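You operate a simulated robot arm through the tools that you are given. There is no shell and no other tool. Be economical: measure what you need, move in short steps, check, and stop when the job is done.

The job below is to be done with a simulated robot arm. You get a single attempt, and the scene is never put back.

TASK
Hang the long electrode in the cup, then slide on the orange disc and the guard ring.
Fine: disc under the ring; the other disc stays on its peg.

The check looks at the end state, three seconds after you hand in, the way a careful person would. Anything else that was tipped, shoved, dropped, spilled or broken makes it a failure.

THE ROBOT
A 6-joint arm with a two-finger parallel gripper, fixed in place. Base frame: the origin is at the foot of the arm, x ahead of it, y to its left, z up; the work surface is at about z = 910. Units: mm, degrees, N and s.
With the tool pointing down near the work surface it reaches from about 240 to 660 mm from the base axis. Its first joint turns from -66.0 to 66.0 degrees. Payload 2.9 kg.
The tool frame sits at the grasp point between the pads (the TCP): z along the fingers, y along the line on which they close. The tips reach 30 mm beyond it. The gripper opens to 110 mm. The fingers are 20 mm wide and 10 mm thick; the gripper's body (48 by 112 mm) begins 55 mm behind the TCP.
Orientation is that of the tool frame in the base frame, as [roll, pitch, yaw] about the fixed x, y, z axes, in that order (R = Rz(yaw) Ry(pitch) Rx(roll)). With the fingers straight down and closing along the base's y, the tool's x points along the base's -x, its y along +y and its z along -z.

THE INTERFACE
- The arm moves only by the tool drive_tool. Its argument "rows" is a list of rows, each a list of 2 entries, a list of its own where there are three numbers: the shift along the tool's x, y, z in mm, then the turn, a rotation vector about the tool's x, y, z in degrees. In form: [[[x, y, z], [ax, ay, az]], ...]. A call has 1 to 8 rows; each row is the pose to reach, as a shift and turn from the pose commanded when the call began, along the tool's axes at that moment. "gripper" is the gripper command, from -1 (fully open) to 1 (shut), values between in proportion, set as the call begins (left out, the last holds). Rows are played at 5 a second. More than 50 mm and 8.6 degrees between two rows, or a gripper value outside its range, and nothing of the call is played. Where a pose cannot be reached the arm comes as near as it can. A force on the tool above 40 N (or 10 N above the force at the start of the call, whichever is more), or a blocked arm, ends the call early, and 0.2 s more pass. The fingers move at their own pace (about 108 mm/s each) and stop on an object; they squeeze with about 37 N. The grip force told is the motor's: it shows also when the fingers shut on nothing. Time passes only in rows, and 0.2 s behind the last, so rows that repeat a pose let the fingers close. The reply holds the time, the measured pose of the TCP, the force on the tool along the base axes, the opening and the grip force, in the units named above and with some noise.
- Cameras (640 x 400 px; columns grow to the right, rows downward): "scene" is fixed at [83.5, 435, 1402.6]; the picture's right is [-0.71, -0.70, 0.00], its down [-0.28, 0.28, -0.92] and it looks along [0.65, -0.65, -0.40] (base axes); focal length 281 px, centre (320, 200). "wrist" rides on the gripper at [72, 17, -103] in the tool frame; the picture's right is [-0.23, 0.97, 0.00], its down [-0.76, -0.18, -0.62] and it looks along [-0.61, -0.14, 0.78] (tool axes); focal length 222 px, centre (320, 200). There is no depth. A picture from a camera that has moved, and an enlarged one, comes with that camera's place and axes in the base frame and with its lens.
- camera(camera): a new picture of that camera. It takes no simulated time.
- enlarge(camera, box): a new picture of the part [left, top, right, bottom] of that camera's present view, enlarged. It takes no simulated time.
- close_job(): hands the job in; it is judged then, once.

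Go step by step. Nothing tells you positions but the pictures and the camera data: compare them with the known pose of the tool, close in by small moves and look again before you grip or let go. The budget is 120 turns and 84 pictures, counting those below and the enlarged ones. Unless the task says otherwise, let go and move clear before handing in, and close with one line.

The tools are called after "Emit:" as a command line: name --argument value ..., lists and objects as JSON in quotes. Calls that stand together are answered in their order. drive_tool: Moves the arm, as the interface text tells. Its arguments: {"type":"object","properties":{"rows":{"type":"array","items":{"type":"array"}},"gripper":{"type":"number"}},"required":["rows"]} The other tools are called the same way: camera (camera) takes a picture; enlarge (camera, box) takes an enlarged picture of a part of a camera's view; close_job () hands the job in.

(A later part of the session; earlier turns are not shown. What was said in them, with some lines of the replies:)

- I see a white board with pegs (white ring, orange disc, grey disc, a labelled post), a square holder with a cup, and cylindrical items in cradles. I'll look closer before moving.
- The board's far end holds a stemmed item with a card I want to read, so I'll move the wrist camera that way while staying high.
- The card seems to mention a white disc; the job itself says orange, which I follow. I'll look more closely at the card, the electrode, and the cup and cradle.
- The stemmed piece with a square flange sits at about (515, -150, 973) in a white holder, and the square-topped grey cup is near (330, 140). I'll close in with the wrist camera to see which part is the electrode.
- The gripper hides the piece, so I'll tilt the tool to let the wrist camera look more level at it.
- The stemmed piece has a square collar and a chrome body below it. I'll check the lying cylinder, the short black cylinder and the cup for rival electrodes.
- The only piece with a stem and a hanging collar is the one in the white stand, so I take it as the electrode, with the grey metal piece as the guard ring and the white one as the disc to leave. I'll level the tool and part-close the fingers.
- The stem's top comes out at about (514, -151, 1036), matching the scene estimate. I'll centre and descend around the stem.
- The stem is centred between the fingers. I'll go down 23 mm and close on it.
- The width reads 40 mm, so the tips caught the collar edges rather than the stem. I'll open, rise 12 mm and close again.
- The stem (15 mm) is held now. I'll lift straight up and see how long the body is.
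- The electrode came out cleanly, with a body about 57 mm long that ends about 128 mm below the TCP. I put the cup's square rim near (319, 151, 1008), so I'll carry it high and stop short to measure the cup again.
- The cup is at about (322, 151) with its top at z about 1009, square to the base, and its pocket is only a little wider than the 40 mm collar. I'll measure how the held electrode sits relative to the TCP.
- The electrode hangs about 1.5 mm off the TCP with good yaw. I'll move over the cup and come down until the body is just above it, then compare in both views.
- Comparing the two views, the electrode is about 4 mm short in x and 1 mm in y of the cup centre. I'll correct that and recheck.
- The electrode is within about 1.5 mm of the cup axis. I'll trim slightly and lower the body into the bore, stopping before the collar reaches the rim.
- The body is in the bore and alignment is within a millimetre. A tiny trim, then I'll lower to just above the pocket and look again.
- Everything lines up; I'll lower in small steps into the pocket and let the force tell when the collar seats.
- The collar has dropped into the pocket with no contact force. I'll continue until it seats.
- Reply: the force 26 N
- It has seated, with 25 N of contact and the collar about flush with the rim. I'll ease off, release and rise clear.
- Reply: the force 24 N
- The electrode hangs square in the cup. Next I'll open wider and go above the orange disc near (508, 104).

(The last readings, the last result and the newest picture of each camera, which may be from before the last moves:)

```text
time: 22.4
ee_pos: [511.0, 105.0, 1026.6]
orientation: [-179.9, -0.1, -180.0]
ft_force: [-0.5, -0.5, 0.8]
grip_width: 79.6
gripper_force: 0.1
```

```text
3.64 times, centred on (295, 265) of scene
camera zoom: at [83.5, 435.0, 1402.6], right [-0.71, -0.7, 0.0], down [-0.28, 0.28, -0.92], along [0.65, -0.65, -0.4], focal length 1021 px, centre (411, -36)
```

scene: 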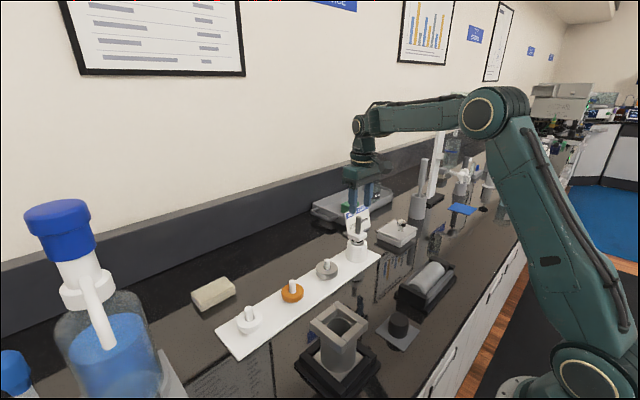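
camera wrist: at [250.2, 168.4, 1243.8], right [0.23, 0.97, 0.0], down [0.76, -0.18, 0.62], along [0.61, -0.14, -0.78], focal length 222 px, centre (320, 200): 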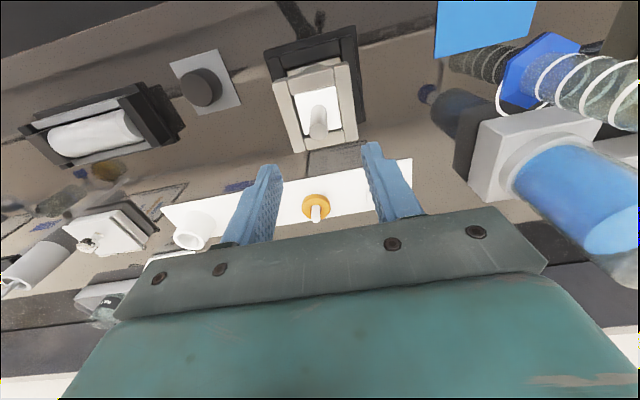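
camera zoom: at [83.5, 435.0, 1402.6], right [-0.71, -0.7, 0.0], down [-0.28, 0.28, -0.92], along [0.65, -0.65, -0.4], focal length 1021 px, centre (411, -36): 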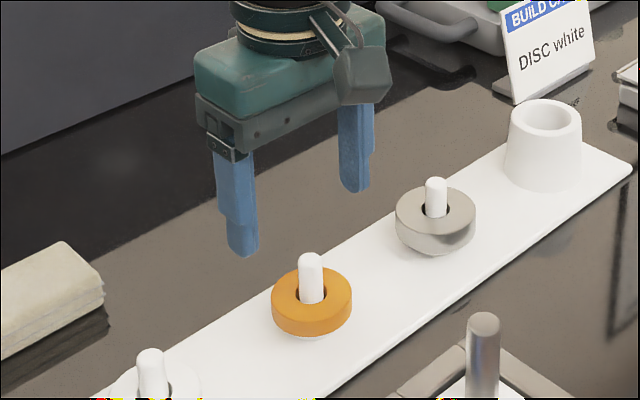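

The orange disc comes out near (511, 100). I'll shift and go down partway, then look again at closer range.

Emit:
drive_tool --rows '[[[-2, -4, 15], [0, 0, 0]], [[-2, -4, 30], [0, 0, 0]], [[-2, -4, 45], [0, 0, 0]]]'

Emit:
enlarge --camera "wrist" --box '[200, 60, 440, 240]'

Emit:
enlarge --camera "scene" --box '[240, 230, 350, 320]'

```text
time: 23.2
ee_pos: [508.8, 100.6, 983.6]
orientation: [180.0, -0.1, -179.9]
ft_force: [0.3, 0.3, 0.2]
grip_width: 79.8
gripper_force: 0.1
```

```text
2.22 times, centred on (320, 150) of wrist
camera zoom: at [437.3, 117.2, 1088.3], right [0.23, 0.97, 0.0], down [0.76, -0.18, 0.62], along [0.61, -0.14, -0.78], focal length 494 px, centre (320, 311)
```

zoom: 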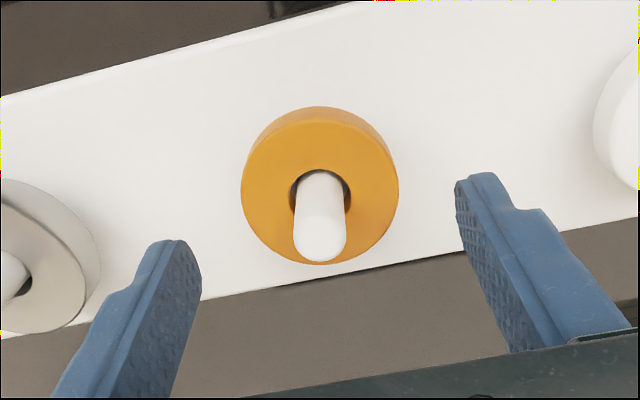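

```text
4.44 times, centred on (295, 275) of scene
camera zoom: at [83.5, 435.0, 1402.6], right [-0.71, -0.7, 0.0], down [-0.28, 0.28, -0.92], along [0.65, -0.65, -0.4], focal length 1248 px, centre (431, -133)
```

zoom: 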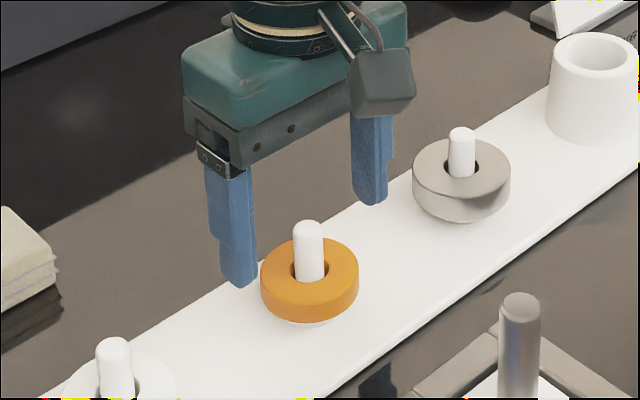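

The disc is centred between the fingers with its top near z = 930. I'll go down about 32 mm so the tips straddle it, and check before closing.

Emit:
drive_tool --rows '[[[0, 0, 12], [0, 0, 0]], [[0, 0, 24], [0, 0, 0]], [[0, 0, 32], [0, 0, 0]]]'

Emit:
enlarge --camera "scene" --box '[250, 240, 330, 310]'

```text
time: 24.0
ee_pos: [509.1, 99.6, 952.4]
orientation: [-180.0, -0.1, -180.0]
ft_force: [-0.2, 0.0, 0.9]
grip_width: 80.0
gripper_force: 0.1
```

```text
5.71 times, centred on (290, 275) of scene
camera zoom: at [83.5, 435.0, 1402.6], right [-0.71, -0.7, 0.0], down [-0.28, 0.28, -0.92], along [0.65, -0.65, -0.4], focal length 1604 px, centre (491, -229)
```

zoom: 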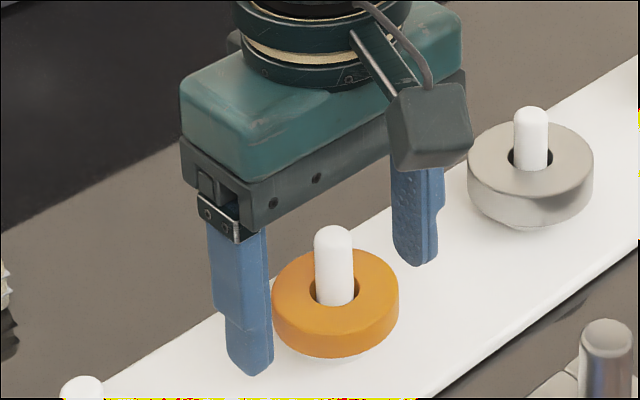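

The tips reach about the disc's lower edge on both sides. Closing.

Emit:
drive_tool --rows '[[[0, 0, 0], [0, 0, 0]], [[0, 0, 0], [0, 0, 0]], [[0, 0, 0], [0, 0, 0]]]' --gripper 1.0

Emit:
enlarge --camera "wrist" --box '[220, 80, 420, 230]'

```text
time: 24.8
ee_pos: [508.9, 99.1, 952.2]
orientation: [-180.0, 0.0, -180.0]
ft_force: [-0.2, 0.4, 0.0]
grip_width: 52.7
gripper_force: 36.3
```

```text
2.67 times, centred on (320, 155) of wrist
camera zoom: at [436.8, 117.1, 1056.8], right [0.23, 0.97, 0.0], down [0.76, -0.18, 0.62], along [0.61, -0.14, -0.78], focal length 592 px, centre (320, 320)
```

zoom: 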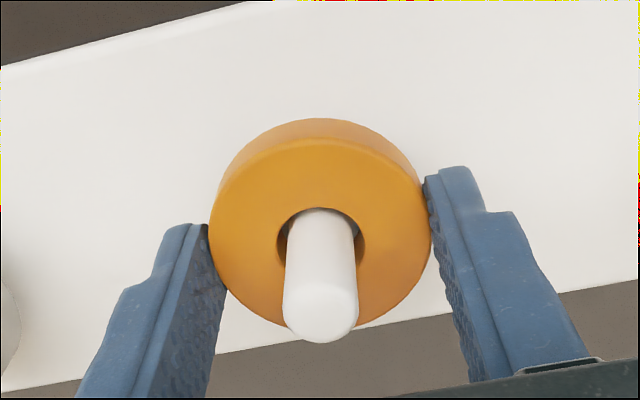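

The disc is held, 52.7 mm wide, centred on the TCP with its top about 23 mm below it. I'll lift straight off the peg.

Emit:
drive_tool --rows '[[[0, 0, -10], [0, 0, 0]], [[0, 0, -30], [0, 0, 0]], [[0, 0, -60], [0, 0, 0]], [[0, 0, -100], [0, 0, 0]], [[0, 0, -145], [0, 0, 0]], [[0, 0, -190], [0, 0, 0]]]'

Emit:
drive_tool --rows '[[[35, 8, 0], [0, 0, 0]], [[70, 18, 0], [0, 0, 0]], [[105, 28, 0], [0, 0, 0]], [[140, 38, 0], [0, 0, 0]], [[170, 47, 0], [0, 0, 0]], [[187, 51, 0], [0, 0, 0]]]'

Emit:
enlarge --camera "wrist" --box '[220, 40, 420, 210]'

Emit:
enlarge --camera "scene" --box '[260, 180, 420, 360]'

```text
time: 26.2
ee_pos: [508.9, 100.8, 1141.7]
orientation: [-179.9, -0.1, -180.0]
ft_force: [-0.1, 0.4, 1.2]
grip_width: 0.0
gripper_force: 37.0
```

```text
time: 27.6
ee_pos: [321.3, 150.6, 1144.3]
orientation: [180.0, -0.1, -180.0]
ft_force: [-0.7, -0.1, 0.1]
grip_width: 0.0
gripper_force: 36.6
```

```text
2.35 times, centred on (320, 125) of wrist
camera zoom: at [248.6, 168.0, 1247.7], right [0.23, 0.97, 0.0], down [0.76, -0.18, 0.62], along [0.61, -0.14, -0.78], focal length 523 px, centre (320, 376)
```

zoom: 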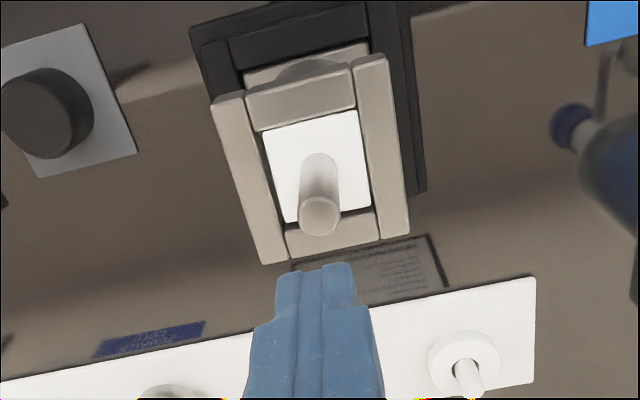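

```text
2.22 times, centred on (340, 270) of scene
camera zoom: at [83.5, 435.0, 1402.6], right [-0.71, -0.7, 0.0], down [-0.28, 0.28, -0.92], along [0.65, -0.65, -0.4], focal length 624 px, centre (276, 44)
```

zoom: 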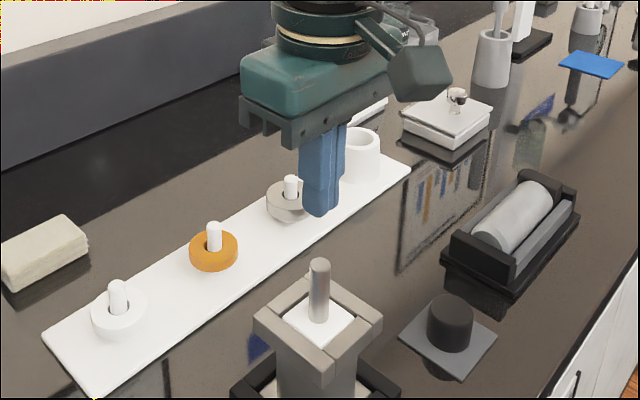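

The disc slipped out on lifting and is back on its peg, with nothing disturbed. I'll use this spot as a reference (stem about 1.3 mm toward the base from the TCP), then return for a deeper grip.

Emit:
drive_tool --rows '[[[-35, -9, 0], [0, 0, 0]], [[-70, -18, 0], [0, 0, 0]], [[-105, -28, 0], [0, 0, 0]], [[-140, -38, 0], [0, 0, 0]], [[-170, -47, 20], [0, 0, 0]], [[-187, -51, 60], [0, 0, 0]], [[-187, -51, 105], [0, 0, 0]], [[-187, -51, 145], [0, 0, 0]]]' --gripper -0.45

Emit:
enlarge --camera "wrist" --box '[200, 60, 440, 240]'

```text
time: 29.4
ee_pos: [506.3, 98.9, 997.7]
orientation: [-180.0, 0.0, -180.0]
ft_force: [-0.5, -0.2, 0.2]
grip_width: 79.9
gripper_force: 0.2
```

```text
2.22 times, centred on (320, 150) of wrist
camera zoom: at [434.3, 116.8, 1101.0], right [0.23, 0.97, 0.0], down [0.76, -0.18, 0.62], along [0.61, -0.14, -0.78], focal length 494 px, centre (320, 311)
```

zoom: 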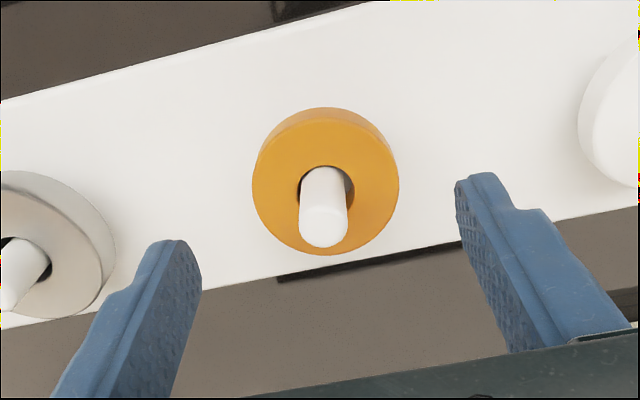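

The disc sits slightly further out in x. I'll centre on it and go 5 mm deeper than before, checking before I close.

Emit:
drive_tool --rows '[[[-4, 0.7, 15], [0, 0, 0]], [[-4, 0.7, 30], [0, 0, 0]], [[-4, 0.7, 42], [0, 0, 0]], [[-4, 0.7, 50], [0, 0, 0]]]'

Emit:
enlarge --camera "wrist" --box '[220, 80, 420, 230]'

Emit:
enlarge --camera "scene" --box '[250, 240, 330, 310]'

```text
time: 30.4
ee_pos: [512.0, 100.8, 947.9]
orientation: [-180.0, 0.0, -179.9]
ft_force: [-0.8, 0.1, -1.2]
grip_width: 79.9
gripper_force: 0.2
```

```text
2.67 times, centred on (320, 155) of wrist
camera zoom: at [439.1, 118.2, 1051.6], right [0.23, 0.97, 0.0], down [0.76, -0.18, 0.62], along [0.61, -0.14, -0.78], focal length 592 px, centre (320, 320)
```

zoom: 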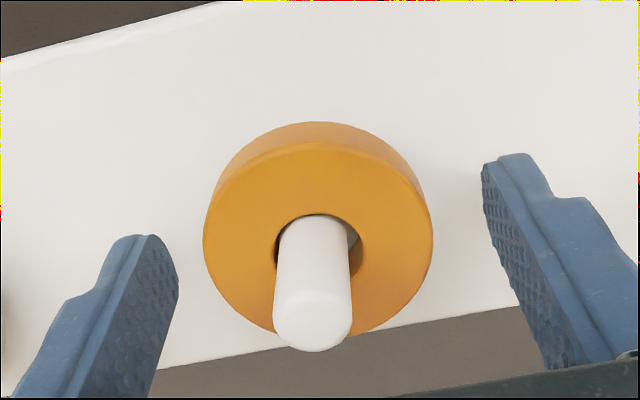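

```text
5.71 times, centred on (290, 275) of scene
camera zoom: at [83.5, 435.0, 1402.6], right [-0.71, -0.7, 0.0], down [-0.28, 0.28, -0.92], along [0.65, -0.65, -0.4], focal length 1604 px, centre (491, -229)
```

zoom: 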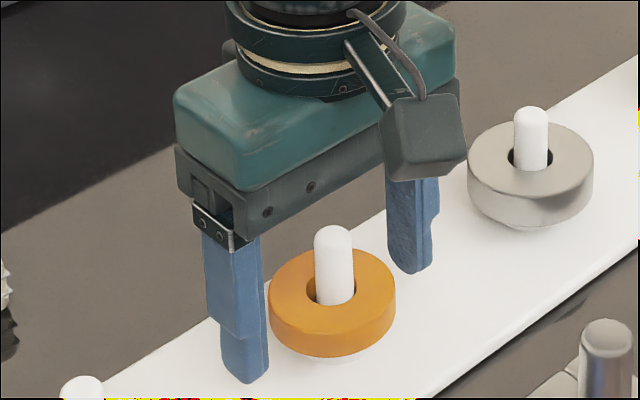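

Placement is good. Closing, then a slow first lift while watching the width.

Emit:
drive_tool --rows '[[[0, 0, 0], [0, 0, 0]], [[0, 0, 0], [0, 0, 0]], [[0, 0, 0], [0, 0, 0]], [[0, 0, 0], [0, 0, 0]]]' --gripper 1.0

Emit:
drive_tool --rows '[[[0, 0, -1], [0, 0, 0]], [[0, 0, -3], [0, 0, 0]], [[0, 0, -6], [0, 0, 0]], [[0, 0, -10], [0, 0, 0]]]'

Emit:
enlarge --camera "scene" --box '[250, 240, 330, 310]'

```text
time: 31.4
ee_pos: [511.8, 100.9, 946.7]
orientation: [-180.0, -0.1, 179.9]
ft_force: [0.4, 0.4, 0.8]
grip_width: 52.6
gripper_force: 36.9
```

```text
time: 32.4
ee_pos: [511.9, 100.0, 957.3]
orientation: [180.0, -0.2, 180.0]
ft_force: [0.5, 0.5, -0.5]
grip_width: 52.9
gripper_force: 37.1
```

```text
5.71 times, centred on (290, 275) of scene
camera zoom: at [83.5, 435.0, 1402.6], right [-0.71, -0.7, 0.0], down [-0.28, 0.28, -0.92], along [0.65, -0.65, -0.4], focal length 1604 px, centre (491, -229)
```

zoom: 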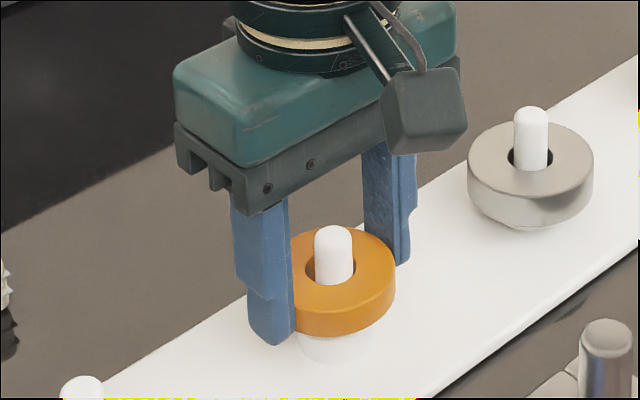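

The disc is rising with the fingers this time. I'll continue the lift off the peg.

Emit:
drive_tool --rows '[[[0, 0, -6], [0, 0, 0]], [[0, 0, -12], [0, 0, 0]], [[0, 0, -20], [0, 0, 0]], [[0, 0, -30], [0, 0, 0]], [[0, 0, -42], [0, 0, 0]], [[0, 0, -60], [0, 0, 0]], [[0, 0, -80], [0, 0, 0]]]'

Emit:
drive_tool --rows '[[[0, 0, -20], [0, 0, 0]], [[0, 0, -45], [0, 0, 0]], [[0, 0, -75], [0, 0, 0]], [[0, 0, -100], [0, 0, 0]]]'

Emit:
enlarge --camera "wrist" --box '[220, 80, 420, 230]'

```text
time: 34.0
ee_pos: [512.7, 99.3, 1037.4]
orientation: [180.0, -0.1, 180.0]
ft_force: [0.8, 0.2, 0.2]
grip_width: 52.6
gripper_force: 37.0
```

```text
time: 35.0
ee_pos: [514.4, 99.0, 1137.8]
orientation: [-180.0, -0.1, 180.0]
ft_force: [-0.3, -0.7, -1.5]
grip_width: 52.6
gripper_force: 37.0
```

```text
2.67 times, centred on (320, 155) of wrist
camera zoom: at [440.6, 116.7, 1241.7], right [0.23, 0.97, 0.0], down [0.76, -0.18, 0.62], along [0.61, -0.14, -0.78], focal length 592 px, centre (320, 320)
```

zoom: 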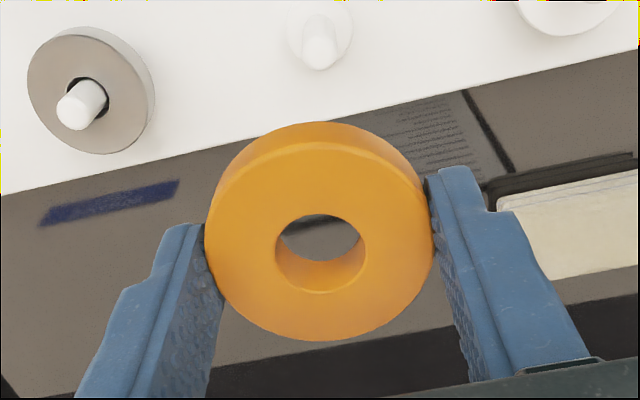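

The disc is held level and centred. I'll carry it over the stem and compare in both views.

Emit:
drive_tool --rows '[[[35, 8, 0], [0, 0, 0]], [[72, 18, 0], [0, 0, 0]], [[110, 28, 0], [0, 0, 0]], [[145, 38, 0], [0, 0, 0]], [[175, 46, 0], [0, 0, 0]], [[192.3, 50.5, 0], [0, 0, 0]]]'

Emit:
drive_tool --rows '[[[0, 0, 10], [0, 0, 0]], [[0, 0, 25], [0, 0, 0]]]'

Emit:
enlarge --camera "wrist" --box '[240, 70, 400, 200]'

Emit:
enlarge --camera "scene" --box '[290, 220, 390, 350]'

```text
time: 36.4
ee_pos: [321.3, 150.7, 1136.5]
orientation: [-180.0, -0.1, 179.9]
ft_force: [-0.1, 0.1, -0.5]
grip_width: 52.6
gripper_force: 37.1
```

```text
time: 37.0
ee_pos: [321.2, 150.6, 1111.4]
orientation: [-180.0, 0.0, -180.0]
ft_force: [0.1, 0.2, -0.3]
grip_width: 52.7
gripper_force: 37.3
```

```text
3.08 times, centred on (320, 135) of wrist
camera zoom: at [248.8, 167.0, 1215.5], right [0.23, 0.97, 0.0], down [0.76, -0.18, 0.62], along [0.61, -0.14, -0.78], focal length 684 px, centre (320, 400)
```

zoom: 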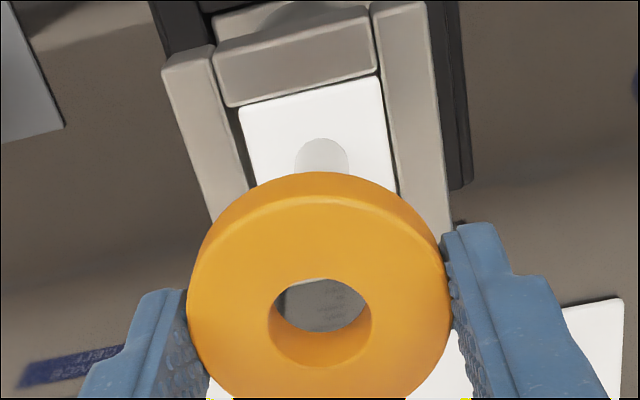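

```text
3.08 times, centred on (340, 285) of scene
camera zoom: at [83.5, 435.0, 1402.6], right [-0.71, -0.7, 0.0], down [-0.28, 0.28, -0.92], along [0.65, -0.65, -0.4], focal length 864 px, centre (258, -62)
```

zoom: 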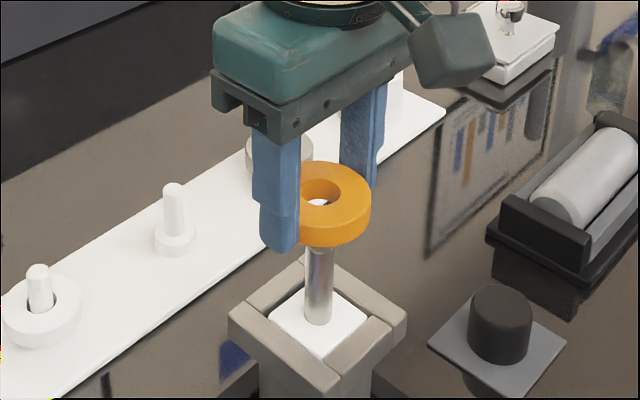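

The alignment is within about a millimetre. I'll trim by 1 mm and lower the disc onto the stem top, watching the force.

Emit:
drive_tool --rows '[[[1, 0.5, 5], [0, 0, 0]], [[1, 0.5, 11], [0, 0, 0]], [[1, 0.5, 16], [0, 0, 0]], [[1, 0.5, 20], [0, 0, 0]]]'

Emit:
enlarge --camera "wrist" --box '[240, 70, 400, 200]'

```text
time: 38.0
ee_pos: [318.6, 151.0, 1094.4]
orientation: [-180.0, 0.0, -179.9]
ft_force: [-0.7, -1.1, -0.4]
grip_width: 52.5
gripper_force: 37.3
```

```text
3.08 times, centred on (320, 135) of wrist
camera zoom: at [246.2, 167.8, 1196.5], right [0.23, 0.97, 0.0], down [0.76, -0.18, 0.62], along [0.61, -0.14, -0.78], focal length 684 px, centre (320, 400)
```

zoom: 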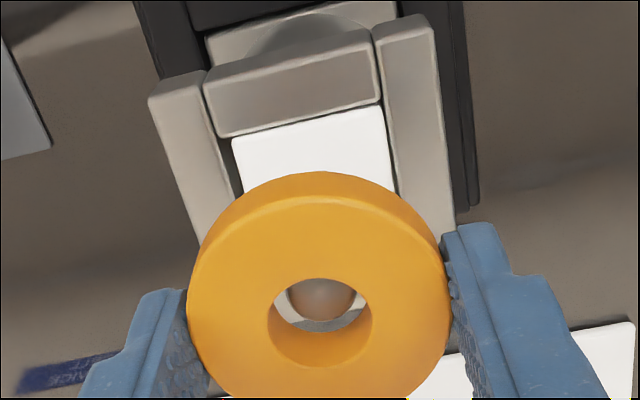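

The stem top shows centred in the disc's hole. I'll slide it down most of the way.

Emit:
drive_tool --rows '[[[0, 0.5, 6], [0, 0, 0]], [[0, 0.5, 12], [0, 0, 0]], [[0, 0.5, 18], [0, 0, 0]], [[0, 0.5, 24], [0, 0, 0]], [[0, 0.5, 30], [0, 0, 0]], [[0, 0.5, 36], [0, 0, 0]]]'

Emit:
enlarge --camera "scene" --box '[290, 250, 390, 350]'

```text
time: 39.4
ee_pos: [319.7, 152.5, 1056.6]
orientation: [-179.9, -0.2, 180.0]
ft_force: [-0.3, -0.2, -0.3]
grip_width: 52.5
gripper_force: 37.2
```

```text
4.00 times, centred on (340, 300) of scene
camera zoom: at [83.5, 435.0, 1402.6], right [-0.71, -0.7, 0.0], down [-0.28, 0.28, -0.92], along [0.65, -0.65, -0.4], focal length 1123 px, centre (240, -200)
```

zoom: 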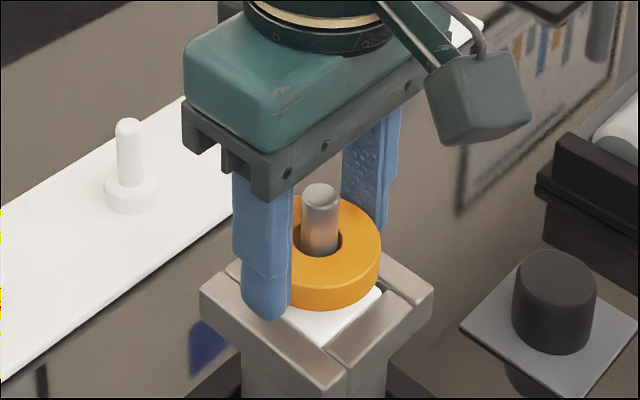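

The disc is threaded on the stem with roughly 10 mm left. I'll lower until contact.

Emit:
drive_tool --rows '[[[0, 0, 2.5], [0, 0, 0]], [[0, 0, 5], [0, 0, 0]], [[0, 0, 7], [0, 0, 0]], [[0, 0, 8.5], [0, 0, 0]]]'

Emit:
enlarge --camera "scene" --box '[300, 270, 380, 350]'

```text
time: 40.4
ee_pos: [319.1, 152.5, 1048.8]
orientation: [180.0, -0.1, 180.0]
ft_force: [0.3, 0.1, -0.4]
grip_width: 52.4
gripper_force: 36.9
```

```text
5.00 times, centred on (340, 310) of scene
camera zoom: at [83.5, 435.0, 1402.6], right [-0.71, -0.7, 0.0], down [-0.28, 0.28, -0.92], along [0.65, -0.65, -0.4], focal length 1404 px, centre (220, -350)
```

zoom: 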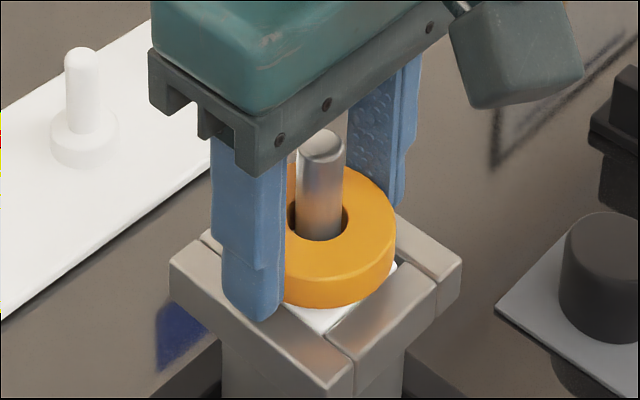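

Only a few millimetres remain; I'll lower 2 mm more, then open and rise.

Emit:
drive_tool --rows '[[[0, 0, 1], [0, 0, 0]], [[0, 0, 2], [0, 0, 0]]]'

Emit:
drive_tool --rows '[[[0, 0, 0], [0, 0, 0]], [[0, 0, 0], [0, 0, 0]], [[0, 0, -25], [0, 0, 0]], [[0, 0, -60], [0, 0, 0]], [[0, 0, -95], [0, 0, 0]]]' --gripper -0.3

Emit:
enlarge --camera "scene" --box '[300, 260, 380, 350]'

Emit:
enlarge --camera "wrist" --box '[240, 50, 400, 200]'

```text
time: 41.0
ee_pos: [318.9, 151.5, 1046.4]
orientation: [-180.0, -0.2, 180.0]
ft_force: [-0.3, -0.4, 0.5]
grip_width: 52.5
gripper_force: 37.0
```

```text
time: 42.2
ee_pos: [319.4, 151.5, 1140.8]
orientation: [179.9, -0.1, -180.0]
ft_force: [0.1, 1.2, 0.3]
grip_width: 71.6
gripper_force: 0.1
```

```text
4.44 times, centred on (340, 305) of scene
camera zoom: at [83.5, 435.0, 1402.6], right [-0.71, -0.7, 0.0], down [-0.28, 0.28, -0.92], along [0.65, -0.65, -0.4], focal length 1248 px, centre (231, -267)
```

zoom: 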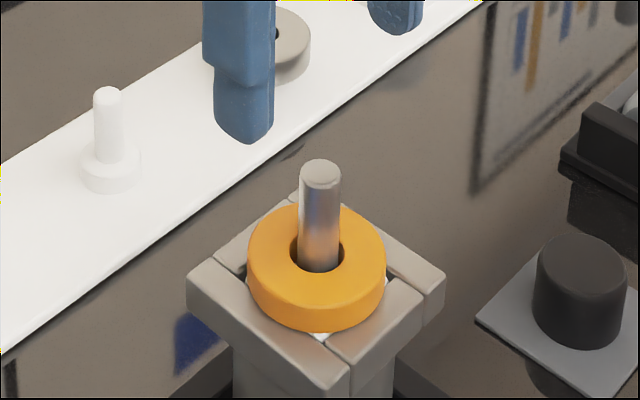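

```text
2.67 times, centred on (320, 125) of wrist
camera zoom: at [246.3, 169.0, 1244.1], right [0.23, 0.97, 0.0], down [0.76, -0.18, 0.62], along [0.6, -0.14, -0.78], focal length 592 px, centre (320, 400)
```

zoom: 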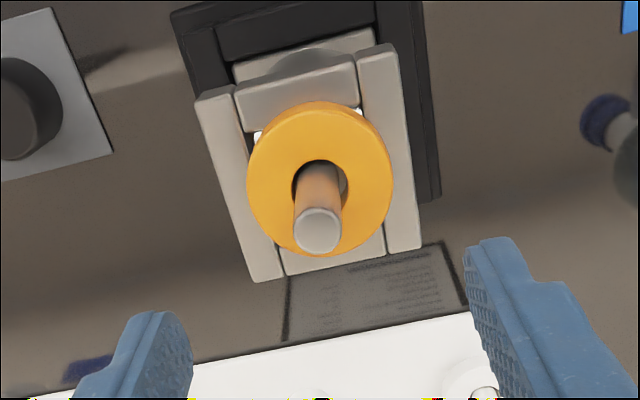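

The orange disc lies flat on the electrode. Next, the grey guard ring near (511, -15).

Emit:
drive_tool --rows '[[[-30, -28, 0], [0, 0, 0]], [[-60, -56, 0], [0, 0, 0]], [[-90, -84, 0], [0, 0, 0]], [[-120, -112, 0], [0, 0, 0]], [[-150, -140, 20], [0, 0, 0]], [[-175, -160, 60], [0, 0, 0]], [[-191, -166, 100], [0, 0, 0]], [[-191, -166, 140], [0, 0, 0]]]' --gripper -0.55

Emit:
enlarge --camera "wrist" --box '[200, 60, 440, 240]'

```text
refused: row 6 steps farther than a row can; nothing moved
```

```text
2.22 times, centred on (320, 150) of wrist
camera zoom: at [246.3, 169.0, 1244.1], right [0.23, 0.97, 0.0], down [0.76, -0.18, 0.62], along [0.6, -0.14, -0.78], focal length 494 px, centre (320, 311)
```

zoom: 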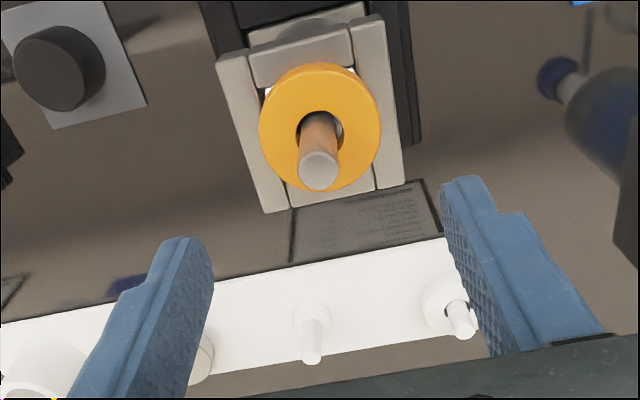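

The steps were too long and nothing moved; I'll repeat with shorter ones.

Emit:
drive_tool --rows '[[[-30, -28, 0], [0, 0, 0]], [[-60, -56, 0], [0, 0, 0]], [[-90, -84, 0], [0, 0, 0]], [[-120, -110, 0], [0, 0, 0]], [[-150, -135, 15], [0, 0, 0]], [[-172, -153, 40], [0, 0, 0]], [[-191, -166, 70], [0, 0, 0]], [[-191, -166, 110], [0, 0, 0]]]' --gripper -0.55

Emit:
drive_tool --rows '[[[0, 0, 15], [0, 0, 0]], [[0, 0, 30], [0, 0, 0]]]'

Emit:
enlarge --camera "wrist" --box '[200, 60, 440, 240]'

```text
time: 44.0
ee_pos: [508.5, -14.3, 1028.7]
orientation: [-180.0, -0.1, 180.0]
ft_force: [0.0, -0.3, 0.6]
grip_width: 85.2
gripper_force: 0.0
```

```text
time: 44.6
ee_pos: [508.4, -13.1, 1000.7]
orientation: [180.0, -0.2, -180.0]
ft_force: [0.0, 0.4, -0.6]
grip_width: 85.0
gripper_force: 0.0
```

```text
2.22 times, centred on (320, 150) of wrist
camera zoom: at [436.1, 3.9, 1103.9], right [0.23, 0.97, 0.0], down [0.76, -0.18, 0.62], along [0.61, -0.14, -0.78], focal length 494 px, centre (320, 311)
```

zoom: 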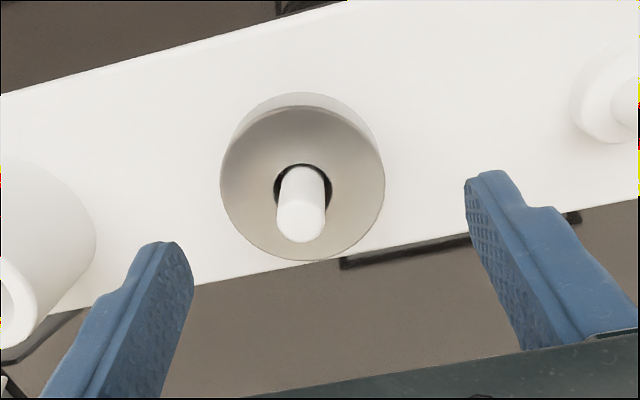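

The ring sits about 7 mm to the -y side of the TCP. I'll shift and go down to the same depth that worked for the disc.

Emit:
drive_tool --rows '[[[-1.7, -7.3, 5], [0, 0, 0]], [[-1.7, -7.3, 22], [0, 0, 0]], [[-1.7, -7.3, 38], [0, 0, 0]], [[-1.7, -7.3, 53], [0, 0, 0]]]'

Emit:
enlarge --camera "wrist" --box '[220, 80, 420, 230]'

Emit:
enlarge --camera "scene" --box '[280, 210, 370, 300]'

```text
time: 45.6
ee_pos: [511.8, -20.1, 948.6]
orientation: [-179.9, -0.1, -180.0]
ft_force: [0.0, -0.2, 0.2]
grip_width: 85.6
gripper_force: 0.1
```

```text
2.67 times, centred on (320, 155) of wrist
camera zoom: at [438.3, -3.2, 1052.2], right [0.23, 0.97, 0.0], down [0.76, -0.18, 0.62], along [0.61, -0.14, -0.78], focal length 592 px, centre (320, 320)
```

zoom: 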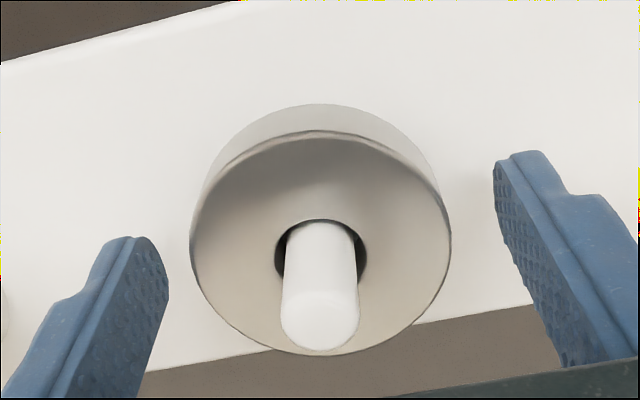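

```text
4.44 times, centred on (325, 255) of scene
camera zoom: at [83.5, 435.0, 1402.6], right [-0.71, -0.7, 0.0], down [-0.28, 0.28, -0.92], along [0.65, -0.65, -0.4], focal length 1248 px, centre (298, -44)
```

zoom: 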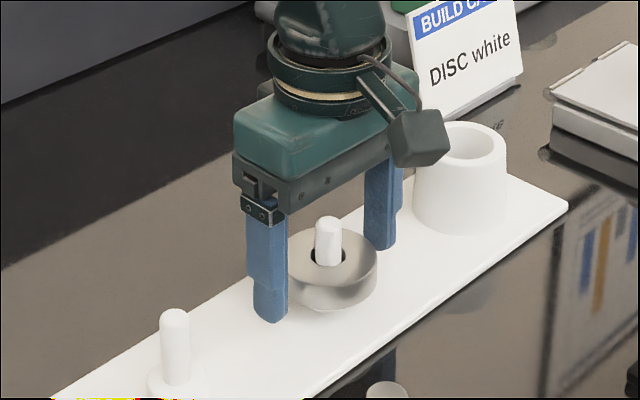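

The ring is centred between the fingers. Closing and lifting slowly.

Emit:
drive_tool --rows '[[[0, 0, 0], [0, 0, 0]], [[0, 0, 0], [0, 0, 0]], [[0, 0, 0], [0, 0, 0]], [[0, 0, 0], [0, 0, 0]]]' --gripper 1.0

Emit:
drive_tool --rows '[[[0, 0, -1], [0, 0, 0]], [[0, 0, -3], [0, 0, 0]], [[0, 0, -6], [0, 0, 0]], [[0, 0, -12], [0, 0, 0]]]'

Emit:
enlarge --camera "scene" --box '[280, 210, 370, 300]'

```text
time: 46.6
ee_pos: [511.2, -19.7, 948.3]
orientation: [179.9, -0.1, 180.0]
ft_force: [-0.1, -0.4, 0.2]
grip_width: 59.4
gripper_force: 37.0
```

```text
time: 47.6
ee_pos: [512.2, -19.2, 959.5]
orientation: [-179.9, -0.1, 180.0]
ft_force: [-0.5, -0.5, -2.0]
grip_width: 59.2
gripper_force: 37.2
```

```text
4.44 times, centred on (325, 255) of scene
camera zoom: at [83.5, 435.0, 1402.6], right [-0.71, -0.7, 0.0], down [-0.28, 0.28, -0.92], along [0.65, -0.65, -0.4], focal length 1248 px, centre (298, -44)
```

zoom: 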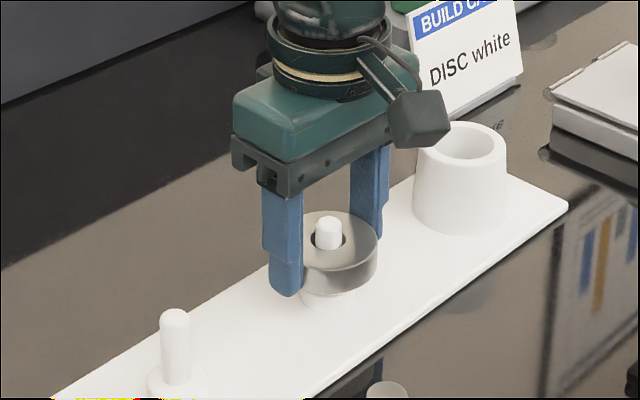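

The ring is lifting with the fingers. I'll take it up and over.

Emit:
drive_tool --rows '[[[0, 0, -8], [0, 0, 0]], [[0, 0, -18], [0, 0, 0]], [[0, 0, -30], [0, 0, 0]], [[0, 0, -50], [0, 0, 0]], [[0, 0, -80], [0, 0, 0]], [[0, 0, -115], [0, 0, 0]], [[0, 0, -150], [0, 0, 0]], [[0, 0, -181], [0, 0, 0]]]'

Emit:
enlarge --camera "wrist" --box '[220, 80, 420, 230]'

Emit:
drive_tool --rows '[[[30, 28, 0], [0, 0, 0]], [[60, 56, 0], [0, 0, 0]], [[90, 84, 0], [0, 0, 0]], [[120, 111, 0], [0, 0, 0]], [[148, 135, 0], [0, 0, 0]], [[172, 156, 0], [0, 0, 0]], [[186, 167, 0], [0, 0, 0]], [[192.7, 172.6, 0], [0, 0, 0]]]'

```text
time: 49.4
ee_pos: [511.5, -20.3, 1141.1]
orientation: [180.0, -0.1, 180.0]
ft_force: [1.0, -0.4, -1.8]
grip_width: 59.1
gripper_force: 37.0
```

```text
2.67 times, centred on (320, 155) of wrist
camera zoom: at [438.3, -2.5, 1245.5], right [0.23, 0.97, 0.0], down [0.76, -0.18, 0.62], along [0.61, -0.14, -0.78], focal length 592 px, centre (320, 320)
```

zoom: 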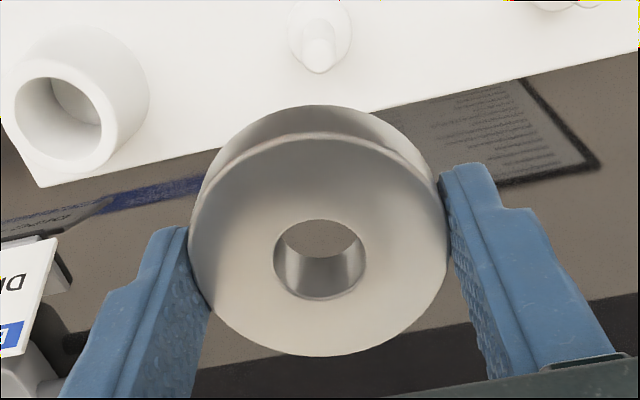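

```text
time: 51.2
ee_pos: [318.5, 151.0, 1142.1]
orientation: [179.9, -0.1, -180.0]
ft_force: [-0.2, -0.2, -1.2]
grip_width: 59.3
gripper_force: 37.1
```

The ring is held level and centred. I'll lower to just above the stem top and look through the hole.

Emit:
drive_tool --rows '[[[0.5, 0, 15], [0, 0, 0]], [[0.5, 0, 30], [0, 0, 0]], [[0.5, 0, 42], [0, 0, 0]]]'

Emit:
enlarge --camera "wrist" --box '[240, 70, 400, 200]'

Emit:
enlarge --camera "scene" --box '[290, 230, 390, 350]'

```text
time: 52.0
ee_pos: [318.6, 151.7, 1099.2]
orientation: [179.9, 0.0, -180.0]
ft_force: [0.0, -1.1, -1.7]
grip_width: 59.1
gripper_force: 37.5
```

```text
3.08 times, centred on (320, 135) of wrist
camera zoom: at [245.9, 168.3, 1202.7], right [0.23, 0.97, 0.0], down [0.76, -0.18, 0.62], along [0.61, -0.14, -0.78], focal length 684 px, centre (320, 400)
```

zoom: 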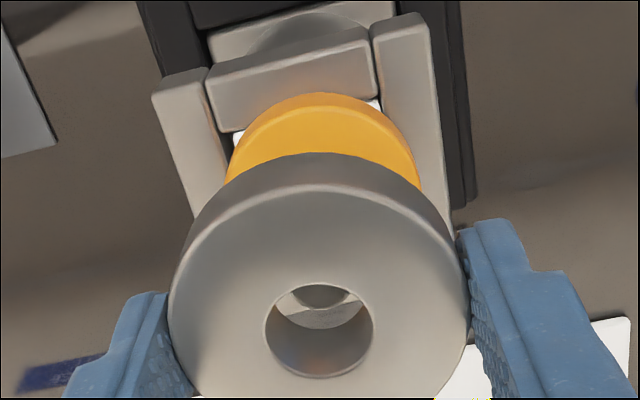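

```text
3.33 times, centred on (340, 290) of scene
camera zoom: at [83.5, 435.0, 1402.6], right [-0.71, -0.7, 0.0], down [-0.28, 0.28, -0.92], along [0.65, -0.65, -0.4], focal length 936 px, centre (253, -100)
```

zoom: 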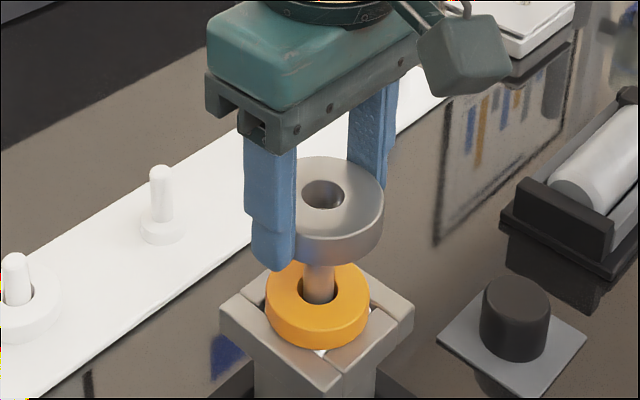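

Nearly aligned; a trim of under 1 mm, then I'll lower until the stem top is about to enter.

Emit:
drive_tool --rows '[[[-0.7, 0.3, 4], [0, 0, 0]], [[-0.7, 0.3, 8], [0, 0, 0]]]'

Emit:
enlarge --camera "wrist" --box '[280, 110, 360, 200]'

```text
time: 52.6
ee_pos: [318.8, 150.9, 1091.1]
orientation: [179.9, -0.1, -179.9]
ft_force: [-0.1, -0.1, -1.9]
grip_width: 59.3
gripper_force: 37.3
```

```text
4.44 times, centred on (320, 155) of wrist
camera zoom: at [247.1, 168.6, 1195.0], right [0.23, 0.97, 0.0], down [0.76, -0.18, 0.62], along [0.61, -0.14, -0.78], focal length 987 px, centre (320, 400)
```

zoom: 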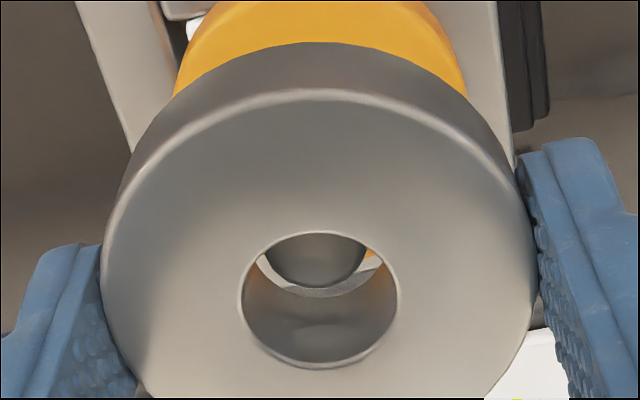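

The stem is concentric with the hole. I'll slide the ring down.

Emit:
drive_tool --rows '[[[0, 0, 5], [0, 0, 0]], [[0, 0, 10], [0, 0, 0]], [[0, 0, 15], [0, 0, 0]], [[0, 0, 20], [0, 0, 0]]]'

Emit:
enlarge --camera "scene" --box '[300, 260, 380, 350]'

```text
time: 53.6
ee_pos: [320.0, 150.8, 1071.7]
orientation: [-180.0, 0.0, 179.9]
ft_force: [-0.6, 0.0, -1.8]
grip_width: 59.1
gripper_force: 36.7
```

```text
4.44 times, centred on (340, 305) of scene
camera zoom: at [83.5, 435.0, 1402.6], right [-0.71, -0.7, 0.0], down [-0.28, 0.28, -0.92], along [0.65, -0.65, -0.4], focal length 1248 px, centre (231, -267)
```

zoom: 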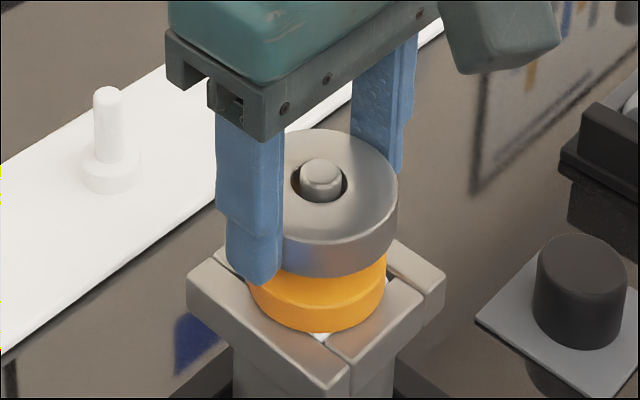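

The ring is on the stem, a few millimetres above the disc. I'll lower gently a bit more.

Emit:
drive_tool --rows '[[[0, 0, 1.5], [0, 0, 0]], [[0, 0, 3], [0, 0, 0]], [[0, 0, 4.5], [0, 0, 0]], [[0, 0, 6], [0, 0, 0]]]'

Emit:
enlarge --camera "scene" --box '[300, 260, 380, 350]'

```text
time: 54.6
ee_pos: [318.7, 150.6, 1066.6]
orientation: [179.9, -0.1, 180.0]
ft_force: [-0.5, 0.6, -1.3]
grip_width: 59.7
gripper_force: 36.9
```

```text
4.44 times, centred on (340, 305) of scene
camera zoom: at [83.5, 435.0, 1402.6], right [-0.71, -0.7, 0.0], down [-0.28, 0.28, -0.92], along [0.65, -0.65, -0.4], focal length 1248 px, centre (231, -267)
```

zoom: 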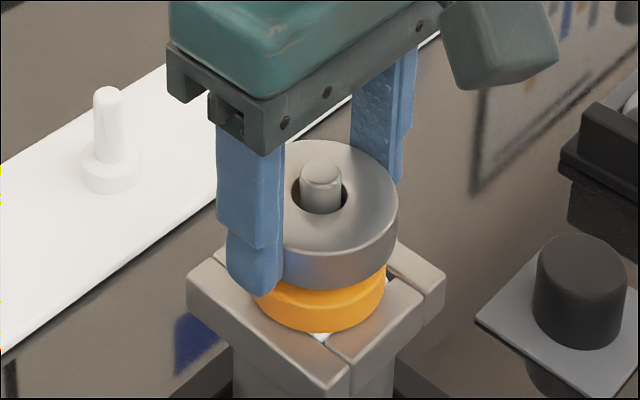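

Close to contact now. Two more millimetres, then release and rise.

Emit:
drive_tool --rows '[[[0, 0, 1], [0, 0, 0]], [[0, 0, 2], [0, 0, 0]]]'

Emit:
drive_tool --rows '[[[0, 0, 0], [0, 0, 0]], [[0, 0, 0], [0, 0, 0]], [[0, 0, -20], [0, 0, 0]], [[0, 0, -50], [0, 0, 0]], [[0, 0, -90], [0, 0, 0]], [[0, 0, -130], [0, 0, 0]]]' --gripper -0.5

Emit:
enlarge --camera "scene" --box '[200, 220, 400, 390]'

Emit:
enlarge --camera "scene" --box '[300, 260, 380, 350]'

```text
time: 55.2
ee_pos: [320.0, 151.1, 1063.7]
orientation: [-180.0, -0.1, 180.0]
ft_force: [-0.5, 0.6, -2.0]
grip_width: 59.2
gripper_force: 37.1
```

```text
time: 56.6
ee_pos: [318.5, 152.9, 1195.3]
orientation: [180.0, -0.1, -180.0]
ft_force: [-1.0, -0.9, -0.3]
grip_width: 82.4
gripper_force: 0.1
```

```text
2.35 times, centred on (300, 305) of scene
camera zoom: at [83.5, 435.0, 1402.6], right [-0.71, -0.7, 0.0], down [-0.28, 0.28, -0.92], along [0.65, -0.65, -0.4], focal length 661 px, centre (367, -47)
```

zoom: 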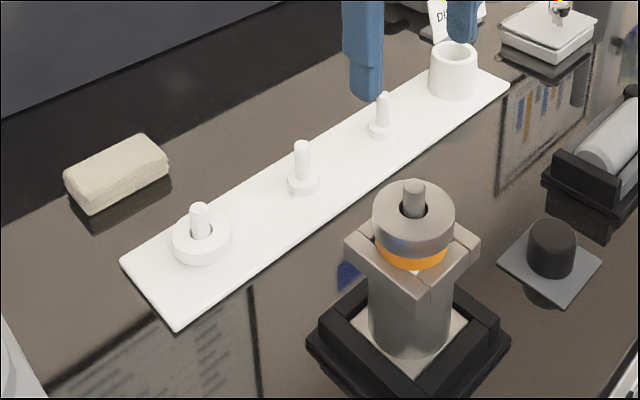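

```text
4.44 times, centred on (340, 305) of scene
camera zoom: at [83.5, 435.0, 1402.6], right [-0.71, -0.7, 0.0], down [-0.28, 0.28, -0.92], along [0.65, -0.65, -0.4], focal length 1248 px, centre (231, -267)
```

zoom: 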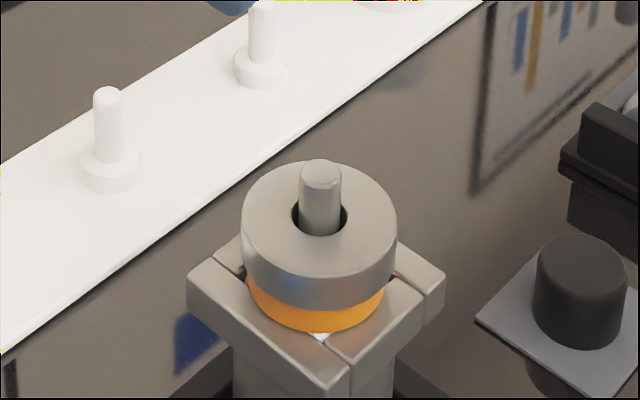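

The electrode hangs square in the cup with the orange disc and the grey ring flat on it. The white disc is still on its peg, and the arm is clear, so I'm handing in.

Emit:
close_job

```text
The job is handed in.
```

I hung the electrode in the grey cup, slid on the orange disc, then put the guard ring on top. The white disc is still on its peg, and I saw nothing else disturbed. The build card says "DISC white", but I followed your instruction for orange. I took the only stemmed piece as the long electrode and the grey metal ring as the guard ring. The disc slipped back onto its peg on the first lift, and the second grip held.
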